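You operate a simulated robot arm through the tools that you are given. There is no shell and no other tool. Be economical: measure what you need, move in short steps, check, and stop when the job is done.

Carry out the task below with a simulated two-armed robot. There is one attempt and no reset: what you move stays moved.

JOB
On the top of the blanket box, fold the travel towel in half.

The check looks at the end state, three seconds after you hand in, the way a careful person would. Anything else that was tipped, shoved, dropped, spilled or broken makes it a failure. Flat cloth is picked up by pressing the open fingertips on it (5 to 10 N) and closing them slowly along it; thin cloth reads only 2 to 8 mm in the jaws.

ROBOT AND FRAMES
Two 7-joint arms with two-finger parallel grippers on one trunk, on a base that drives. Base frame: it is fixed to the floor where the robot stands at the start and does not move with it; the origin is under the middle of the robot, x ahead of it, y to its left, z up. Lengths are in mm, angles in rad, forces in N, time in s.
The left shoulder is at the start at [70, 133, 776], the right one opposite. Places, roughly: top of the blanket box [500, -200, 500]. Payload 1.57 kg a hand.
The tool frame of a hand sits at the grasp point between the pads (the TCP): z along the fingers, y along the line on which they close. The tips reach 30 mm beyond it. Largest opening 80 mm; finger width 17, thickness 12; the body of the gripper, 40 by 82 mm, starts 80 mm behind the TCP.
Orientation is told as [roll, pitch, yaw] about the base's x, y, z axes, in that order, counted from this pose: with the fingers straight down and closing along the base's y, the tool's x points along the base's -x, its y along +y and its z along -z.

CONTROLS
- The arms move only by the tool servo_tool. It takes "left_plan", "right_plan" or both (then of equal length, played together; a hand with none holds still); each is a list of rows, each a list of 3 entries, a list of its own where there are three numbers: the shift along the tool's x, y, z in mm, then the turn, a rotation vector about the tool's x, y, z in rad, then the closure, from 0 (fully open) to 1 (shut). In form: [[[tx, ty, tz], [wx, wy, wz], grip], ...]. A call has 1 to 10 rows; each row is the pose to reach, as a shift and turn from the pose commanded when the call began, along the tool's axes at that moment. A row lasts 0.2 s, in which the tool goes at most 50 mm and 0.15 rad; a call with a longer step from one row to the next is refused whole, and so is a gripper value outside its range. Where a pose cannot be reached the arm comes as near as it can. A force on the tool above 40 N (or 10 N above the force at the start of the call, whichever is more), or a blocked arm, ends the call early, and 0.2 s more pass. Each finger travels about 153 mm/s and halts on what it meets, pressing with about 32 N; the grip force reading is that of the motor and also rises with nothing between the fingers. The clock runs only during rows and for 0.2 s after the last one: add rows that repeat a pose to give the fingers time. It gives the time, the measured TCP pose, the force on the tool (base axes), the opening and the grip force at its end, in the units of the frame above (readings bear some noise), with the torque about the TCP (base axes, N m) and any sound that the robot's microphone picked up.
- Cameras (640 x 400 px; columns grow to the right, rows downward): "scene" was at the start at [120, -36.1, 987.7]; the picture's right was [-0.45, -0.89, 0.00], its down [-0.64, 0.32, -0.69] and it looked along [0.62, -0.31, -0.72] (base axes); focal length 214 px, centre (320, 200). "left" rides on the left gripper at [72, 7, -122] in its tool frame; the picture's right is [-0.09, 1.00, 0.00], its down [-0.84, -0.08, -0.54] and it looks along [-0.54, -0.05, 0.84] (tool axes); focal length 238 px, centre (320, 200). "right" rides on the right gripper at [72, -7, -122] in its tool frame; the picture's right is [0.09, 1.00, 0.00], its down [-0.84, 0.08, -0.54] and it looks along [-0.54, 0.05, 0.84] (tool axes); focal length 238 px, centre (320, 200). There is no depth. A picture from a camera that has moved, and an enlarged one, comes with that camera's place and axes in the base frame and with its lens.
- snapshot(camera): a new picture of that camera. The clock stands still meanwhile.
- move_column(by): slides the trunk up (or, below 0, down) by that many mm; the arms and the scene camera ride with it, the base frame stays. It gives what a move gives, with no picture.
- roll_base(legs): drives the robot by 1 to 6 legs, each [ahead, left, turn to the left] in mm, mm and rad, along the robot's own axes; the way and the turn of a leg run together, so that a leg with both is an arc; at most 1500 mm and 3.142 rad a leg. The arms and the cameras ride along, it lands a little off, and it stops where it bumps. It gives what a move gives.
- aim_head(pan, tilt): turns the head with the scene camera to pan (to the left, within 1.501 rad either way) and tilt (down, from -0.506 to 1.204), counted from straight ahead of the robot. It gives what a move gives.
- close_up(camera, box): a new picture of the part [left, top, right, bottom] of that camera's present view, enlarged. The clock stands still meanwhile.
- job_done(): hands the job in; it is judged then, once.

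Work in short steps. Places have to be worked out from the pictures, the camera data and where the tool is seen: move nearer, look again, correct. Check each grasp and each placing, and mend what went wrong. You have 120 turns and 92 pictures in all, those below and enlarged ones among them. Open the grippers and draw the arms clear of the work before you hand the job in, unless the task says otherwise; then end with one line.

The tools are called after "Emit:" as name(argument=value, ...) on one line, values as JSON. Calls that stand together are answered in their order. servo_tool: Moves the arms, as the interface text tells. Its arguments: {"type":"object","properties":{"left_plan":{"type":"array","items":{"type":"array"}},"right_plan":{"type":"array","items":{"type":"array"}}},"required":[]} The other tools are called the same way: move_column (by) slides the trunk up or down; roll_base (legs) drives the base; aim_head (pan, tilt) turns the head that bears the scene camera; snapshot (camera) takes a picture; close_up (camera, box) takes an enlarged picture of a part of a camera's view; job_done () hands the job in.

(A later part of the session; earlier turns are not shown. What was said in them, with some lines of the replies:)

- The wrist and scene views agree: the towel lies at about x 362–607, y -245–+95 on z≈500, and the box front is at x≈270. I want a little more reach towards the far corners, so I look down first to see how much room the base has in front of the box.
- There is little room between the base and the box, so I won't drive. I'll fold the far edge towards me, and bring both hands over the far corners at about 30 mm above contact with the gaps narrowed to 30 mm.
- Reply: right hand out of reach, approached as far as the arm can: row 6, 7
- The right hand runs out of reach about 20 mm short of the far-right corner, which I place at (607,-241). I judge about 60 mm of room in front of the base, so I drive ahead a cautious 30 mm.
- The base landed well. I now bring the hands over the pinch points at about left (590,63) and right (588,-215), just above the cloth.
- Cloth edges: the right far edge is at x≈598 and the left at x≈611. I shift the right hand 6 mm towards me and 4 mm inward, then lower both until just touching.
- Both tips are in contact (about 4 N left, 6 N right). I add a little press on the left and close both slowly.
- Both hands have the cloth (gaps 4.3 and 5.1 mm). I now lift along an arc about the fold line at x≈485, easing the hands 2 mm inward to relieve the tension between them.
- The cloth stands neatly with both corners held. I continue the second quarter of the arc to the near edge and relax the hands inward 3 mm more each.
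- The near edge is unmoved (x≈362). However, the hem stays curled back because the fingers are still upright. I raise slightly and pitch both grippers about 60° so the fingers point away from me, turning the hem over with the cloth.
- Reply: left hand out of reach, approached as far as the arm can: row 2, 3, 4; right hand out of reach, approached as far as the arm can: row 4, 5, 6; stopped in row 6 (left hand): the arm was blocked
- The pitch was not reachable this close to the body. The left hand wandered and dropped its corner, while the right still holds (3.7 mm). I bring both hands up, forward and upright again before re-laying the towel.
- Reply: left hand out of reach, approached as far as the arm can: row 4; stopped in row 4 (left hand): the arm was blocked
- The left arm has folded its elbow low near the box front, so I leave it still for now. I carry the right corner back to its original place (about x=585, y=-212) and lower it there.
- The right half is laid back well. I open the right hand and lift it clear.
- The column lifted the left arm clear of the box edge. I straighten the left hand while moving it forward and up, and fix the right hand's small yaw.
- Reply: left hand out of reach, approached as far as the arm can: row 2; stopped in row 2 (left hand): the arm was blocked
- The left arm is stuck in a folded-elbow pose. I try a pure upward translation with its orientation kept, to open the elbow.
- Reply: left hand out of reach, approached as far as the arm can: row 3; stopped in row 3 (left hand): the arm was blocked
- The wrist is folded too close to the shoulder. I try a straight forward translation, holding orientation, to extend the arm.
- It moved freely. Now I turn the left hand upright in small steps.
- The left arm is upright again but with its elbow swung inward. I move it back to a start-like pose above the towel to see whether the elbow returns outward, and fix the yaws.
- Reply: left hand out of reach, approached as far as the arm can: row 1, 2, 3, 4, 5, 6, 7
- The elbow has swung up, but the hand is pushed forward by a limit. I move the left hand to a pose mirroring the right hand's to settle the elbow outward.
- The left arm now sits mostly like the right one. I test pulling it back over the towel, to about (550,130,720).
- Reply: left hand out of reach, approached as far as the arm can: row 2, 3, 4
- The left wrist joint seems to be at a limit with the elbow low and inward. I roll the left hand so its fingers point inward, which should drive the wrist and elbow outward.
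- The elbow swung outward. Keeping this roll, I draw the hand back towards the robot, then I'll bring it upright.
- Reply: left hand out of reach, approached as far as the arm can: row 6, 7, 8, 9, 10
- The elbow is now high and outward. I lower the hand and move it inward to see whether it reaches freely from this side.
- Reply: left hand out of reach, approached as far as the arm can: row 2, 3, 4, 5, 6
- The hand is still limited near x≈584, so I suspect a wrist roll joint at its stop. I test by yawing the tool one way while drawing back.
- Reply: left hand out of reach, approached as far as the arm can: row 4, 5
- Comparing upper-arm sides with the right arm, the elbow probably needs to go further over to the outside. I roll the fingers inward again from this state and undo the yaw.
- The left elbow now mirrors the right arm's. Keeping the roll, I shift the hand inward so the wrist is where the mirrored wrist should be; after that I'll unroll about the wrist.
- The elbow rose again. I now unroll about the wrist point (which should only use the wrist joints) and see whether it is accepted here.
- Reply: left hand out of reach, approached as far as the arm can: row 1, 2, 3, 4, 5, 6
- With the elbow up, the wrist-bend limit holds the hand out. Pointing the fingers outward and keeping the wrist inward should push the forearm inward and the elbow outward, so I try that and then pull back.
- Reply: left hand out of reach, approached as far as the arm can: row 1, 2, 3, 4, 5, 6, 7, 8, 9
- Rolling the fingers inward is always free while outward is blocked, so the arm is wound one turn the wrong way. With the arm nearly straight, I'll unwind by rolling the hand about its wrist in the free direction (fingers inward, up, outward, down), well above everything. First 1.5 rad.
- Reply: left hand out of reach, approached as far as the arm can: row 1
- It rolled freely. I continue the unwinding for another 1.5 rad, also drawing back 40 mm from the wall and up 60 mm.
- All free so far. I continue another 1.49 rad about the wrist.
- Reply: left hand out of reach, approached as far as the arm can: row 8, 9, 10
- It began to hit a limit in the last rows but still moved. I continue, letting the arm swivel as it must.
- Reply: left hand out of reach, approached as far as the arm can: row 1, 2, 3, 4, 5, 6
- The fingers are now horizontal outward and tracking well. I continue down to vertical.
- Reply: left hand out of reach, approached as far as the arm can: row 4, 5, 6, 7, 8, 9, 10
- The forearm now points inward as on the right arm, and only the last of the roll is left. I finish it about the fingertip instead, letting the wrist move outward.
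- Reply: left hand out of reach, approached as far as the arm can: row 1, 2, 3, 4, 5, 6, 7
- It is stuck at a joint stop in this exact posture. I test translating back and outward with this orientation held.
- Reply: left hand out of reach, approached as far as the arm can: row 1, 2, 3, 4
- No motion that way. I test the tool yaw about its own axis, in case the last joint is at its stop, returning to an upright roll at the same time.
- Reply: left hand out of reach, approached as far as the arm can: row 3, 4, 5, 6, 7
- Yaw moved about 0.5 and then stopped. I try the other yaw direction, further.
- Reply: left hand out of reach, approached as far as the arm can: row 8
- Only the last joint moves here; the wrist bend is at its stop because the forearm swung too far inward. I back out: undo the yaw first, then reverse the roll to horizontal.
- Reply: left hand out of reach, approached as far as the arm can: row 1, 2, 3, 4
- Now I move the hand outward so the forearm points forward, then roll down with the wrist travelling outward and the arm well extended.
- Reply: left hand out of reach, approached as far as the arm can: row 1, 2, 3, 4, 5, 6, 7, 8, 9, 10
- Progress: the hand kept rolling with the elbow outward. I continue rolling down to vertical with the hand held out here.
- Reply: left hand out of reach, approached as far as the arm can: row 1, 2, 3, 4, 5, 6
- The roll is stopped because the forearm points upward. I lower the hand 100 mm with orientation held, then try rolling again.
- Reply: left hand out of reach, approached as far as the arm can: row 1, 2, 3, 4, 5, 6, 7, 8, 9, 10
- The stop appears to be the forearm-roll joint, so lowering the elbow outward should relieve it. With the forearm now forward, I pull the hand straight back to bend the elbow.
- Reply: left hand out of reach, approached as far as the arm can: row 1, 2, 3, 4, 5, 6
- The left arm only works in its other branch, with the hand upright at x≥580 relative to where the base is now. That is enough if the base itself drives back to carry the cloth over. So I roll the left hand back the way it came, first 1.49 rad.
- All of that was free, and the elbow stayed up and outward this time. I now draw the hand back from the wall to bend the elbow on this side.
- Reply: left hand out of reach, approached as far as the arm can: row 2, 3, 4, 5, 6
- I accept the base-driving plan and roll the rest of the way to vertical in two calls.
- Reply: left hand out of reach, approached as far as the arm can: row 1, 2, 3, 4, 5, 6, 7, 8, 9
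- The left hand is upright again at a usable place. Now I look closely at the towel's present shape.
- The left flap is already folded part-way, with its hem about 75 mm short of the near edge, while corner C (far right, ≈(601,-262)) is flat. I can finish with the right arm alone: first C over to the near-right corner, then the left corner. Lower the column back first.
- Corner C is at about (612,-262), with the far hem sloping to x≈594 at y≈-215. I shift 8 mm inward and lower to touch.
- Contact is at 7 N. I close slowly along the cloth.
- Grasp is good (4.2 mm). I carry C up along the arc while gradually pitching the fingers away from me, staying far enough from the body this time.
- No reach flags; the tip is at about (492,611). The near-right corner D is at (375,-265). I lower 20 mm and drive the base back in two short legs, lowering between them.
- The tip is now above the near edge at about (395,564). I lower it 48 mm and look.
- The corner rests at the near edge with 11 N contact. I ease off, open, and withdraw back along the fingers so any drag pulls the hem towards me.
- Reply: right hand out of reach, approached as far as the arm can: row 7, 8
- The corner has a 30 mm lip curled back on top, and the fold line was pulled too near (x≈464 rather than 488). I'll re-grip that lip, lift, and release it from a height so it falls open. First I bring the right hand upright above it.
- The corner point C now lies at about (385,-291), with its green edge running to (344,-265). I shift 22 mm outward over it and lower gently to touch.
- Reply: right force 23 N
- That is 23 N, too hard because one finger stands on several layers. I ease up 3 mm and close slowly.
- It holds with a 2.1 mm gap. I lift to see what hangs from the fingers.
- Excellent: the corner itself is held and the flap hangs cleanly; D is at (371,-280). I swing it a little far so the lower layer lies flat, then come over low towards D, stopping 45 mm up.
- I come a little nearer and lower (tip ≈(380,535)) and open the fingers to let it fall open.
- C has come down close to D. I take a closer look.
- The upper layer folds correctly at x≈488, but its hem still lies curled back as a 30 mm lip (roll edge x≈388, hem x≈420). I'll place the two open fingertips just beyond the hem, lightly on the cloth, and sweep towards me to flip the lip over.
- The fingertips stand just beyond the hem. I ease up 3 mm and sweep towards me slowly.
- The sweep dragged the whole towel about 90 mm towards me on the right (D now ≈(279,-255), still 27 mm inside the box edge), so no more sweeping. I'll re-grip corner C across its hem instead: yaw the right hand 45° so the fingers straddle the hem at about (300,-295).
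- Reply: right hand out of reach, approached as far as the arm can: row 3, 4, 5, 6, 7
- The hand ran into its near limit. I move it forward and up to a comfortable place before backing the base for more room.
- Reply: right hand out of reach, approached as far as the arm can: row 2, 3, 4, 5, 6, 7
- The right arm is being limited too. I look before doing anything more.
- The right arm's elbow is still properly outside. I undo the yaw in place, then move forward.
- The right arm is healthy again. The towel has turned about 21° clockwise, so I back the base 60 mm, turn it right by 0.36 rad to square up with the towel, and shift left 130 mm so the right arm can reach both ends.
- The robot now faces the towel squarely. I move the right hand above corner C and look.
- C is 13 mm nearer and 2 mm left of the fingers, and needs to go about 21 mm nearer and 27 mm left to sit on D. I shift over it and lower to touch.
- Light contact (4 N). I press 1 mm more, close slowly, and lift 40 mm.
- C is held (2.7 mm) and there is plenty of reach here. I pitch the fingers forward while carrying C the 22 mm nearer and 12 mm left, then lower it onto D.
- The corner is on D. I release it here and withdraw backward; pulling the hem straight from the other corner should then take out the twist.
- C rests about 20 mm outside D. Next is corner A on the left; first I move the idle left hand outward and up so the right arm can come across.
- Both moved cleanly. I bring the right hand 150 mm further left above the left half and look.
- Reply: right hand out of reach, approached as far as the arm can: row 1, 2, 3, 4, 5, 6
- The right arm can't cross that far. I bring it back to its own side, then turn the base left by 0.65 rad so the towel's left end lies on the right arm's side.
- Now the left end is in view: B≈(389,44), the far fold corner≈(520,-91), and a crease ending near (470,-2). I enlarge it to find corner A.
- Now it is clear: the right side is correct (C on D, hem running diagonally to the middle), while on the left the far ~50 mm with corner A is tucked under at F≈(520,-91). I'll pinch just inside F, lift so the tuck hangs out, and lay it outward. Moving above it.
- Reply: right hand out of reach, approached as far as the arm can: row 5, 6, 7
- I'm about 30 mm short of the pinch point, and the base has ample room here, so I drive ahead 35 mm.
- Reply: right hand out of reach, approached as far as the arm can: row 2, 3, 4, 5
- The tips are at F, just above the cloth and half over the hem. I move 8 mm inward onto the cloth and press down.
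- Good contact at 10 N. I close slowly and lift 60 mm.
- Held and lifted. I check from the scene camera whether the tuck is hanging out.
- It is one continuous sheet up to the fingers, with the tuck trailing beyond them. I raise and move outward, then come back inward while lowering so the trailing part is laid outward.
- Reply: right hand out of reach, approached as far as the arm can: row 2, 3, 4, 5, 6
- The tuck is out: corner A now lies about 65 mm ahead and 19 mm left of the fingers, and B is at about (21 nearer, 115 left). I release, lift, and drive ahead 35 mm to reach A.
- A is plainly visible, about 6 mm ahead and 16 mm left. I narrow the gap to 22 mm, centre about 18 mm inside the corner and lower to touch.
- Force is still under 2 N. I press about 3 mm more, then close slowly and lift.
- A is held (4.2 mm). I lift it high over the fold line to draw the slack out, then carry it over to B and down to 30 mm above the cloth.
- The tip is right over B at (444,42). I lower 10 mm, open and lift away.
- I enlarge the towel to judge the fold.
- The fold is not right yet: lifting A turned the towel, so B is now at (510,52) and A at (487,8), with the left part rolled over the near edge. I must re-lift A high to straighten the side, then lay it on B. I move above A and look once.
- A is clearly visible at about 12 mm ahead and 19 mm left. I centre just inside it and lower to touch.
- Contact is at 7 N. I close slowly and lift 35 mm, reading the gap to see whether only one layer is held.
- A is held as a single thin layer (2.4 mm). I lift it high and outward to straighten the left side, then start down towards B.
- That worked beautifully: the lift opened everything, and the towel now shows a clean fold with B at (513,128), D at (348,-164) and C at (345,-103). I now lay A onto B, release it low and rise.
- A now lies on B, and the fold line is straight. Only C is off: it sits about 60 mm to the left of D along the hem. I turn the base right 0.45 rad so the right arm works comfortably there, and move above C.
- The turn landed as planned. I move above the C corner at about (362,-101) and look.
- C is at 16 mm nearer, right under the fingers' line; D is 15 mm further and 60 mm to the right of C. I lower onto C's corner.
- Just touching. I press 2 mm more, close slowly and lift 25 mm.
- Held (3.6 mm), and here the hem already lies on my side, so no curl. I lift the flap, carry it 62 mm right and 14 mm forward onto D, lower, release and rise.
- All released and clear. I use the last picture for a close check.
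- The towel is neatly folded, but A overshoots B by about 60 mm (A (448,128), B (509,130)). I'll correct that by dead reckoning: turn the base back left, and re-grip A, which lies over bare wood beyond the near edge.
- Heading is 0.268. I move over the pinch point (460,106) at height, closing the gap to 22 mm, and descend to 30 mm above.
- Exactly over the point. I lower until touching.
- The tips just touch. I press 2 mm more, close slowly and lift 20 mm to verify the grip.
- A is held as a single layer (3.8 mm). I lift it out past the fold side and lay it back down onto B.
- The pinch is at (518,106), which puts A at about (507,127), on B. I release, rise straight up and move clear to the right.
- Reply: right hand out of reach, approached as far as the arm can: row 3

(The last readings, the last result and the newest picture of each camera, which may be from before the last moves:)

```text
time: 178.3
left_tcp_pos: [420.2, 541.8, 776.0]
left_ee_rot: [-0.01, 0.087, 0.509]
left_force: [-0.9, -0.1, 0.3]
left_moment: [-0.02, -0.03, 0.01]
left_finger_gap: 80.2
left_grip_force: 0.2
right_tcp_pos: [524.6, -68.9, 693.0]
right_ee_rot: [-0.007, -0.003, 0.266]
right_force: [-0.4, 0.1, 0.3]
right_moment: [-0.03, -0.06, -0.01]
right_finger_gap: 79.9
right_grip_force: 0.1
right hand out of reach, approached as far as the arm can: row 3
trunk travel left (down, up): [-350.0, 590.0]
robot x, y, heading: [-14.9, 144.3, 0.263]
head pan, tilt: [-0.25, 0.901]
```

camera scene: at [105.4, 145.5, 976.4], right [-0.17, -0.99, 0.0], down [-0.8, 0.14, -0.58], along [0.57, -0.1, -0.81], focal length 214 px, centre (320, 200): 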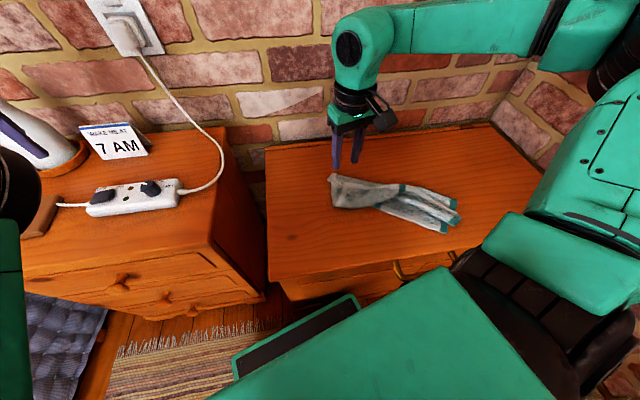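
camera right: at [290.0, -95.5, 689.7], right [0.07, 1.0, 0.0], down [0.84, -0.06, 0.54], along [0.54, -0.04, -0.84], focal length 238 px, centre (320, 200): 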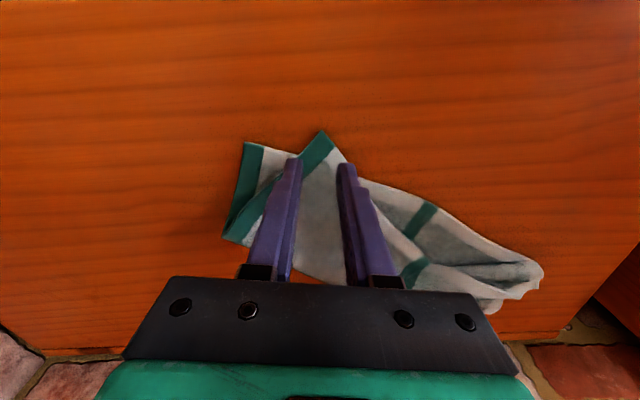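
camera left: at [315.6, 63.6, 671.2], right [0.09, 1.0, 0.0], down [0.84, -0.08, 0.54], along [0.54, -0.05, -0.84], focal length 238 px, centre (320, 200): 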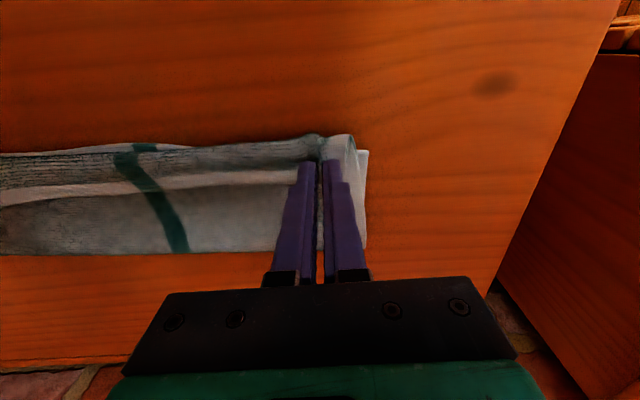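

Both grippers are open and well above the work. I back the base 110 mm over ground already driven, so the arms are clear, then hand in.

Emit:
roll_base(legs=[[-90, 0, 0]])

Emit:
job_done()

```text
time: 179.4
left_tcp_pos: [332.5, 515.4, 774.7]
left_ee_rot: [-0.006, 0.088, 0.506]
left_force: [-0.4, -0.5, -0.4]
left_moment: [0.05, -0.07, 0.01]
left_finger_gap: 79.9
left_grip_force: 0.0
right_tcp_pos: [436.2, -93.2, 691.0]
right_ee_rot: [-0.004, -0.004, 0.268]
right_force: [-0.5, -0.1, 0.3]
right_moment: [-0.01, -0.02, -0.01]
right_finger_gap: 80.1
right_grip_force: 0.1
trunk travel left (down, up): [-350.0, 590.0]
robot x, y, heading: [-101.9, 120.8, 0.267]
head pan, tilt: [-0.25, 0.901]
```

```text
The job is handed in.
```

The travel towel is folded in half on the blanket box, but I had no pictures left to check the final step. The last picture showed a clean fold with corner A overshooting B by about 60 mm. I then moved A back onto B by position readings alone. Corner C was about 40 mm off D in that picture, and I left it. The towel also sits turned and shifted from where it started. Both grippers are open and above the work, and I saw no sign that anything else was moved.
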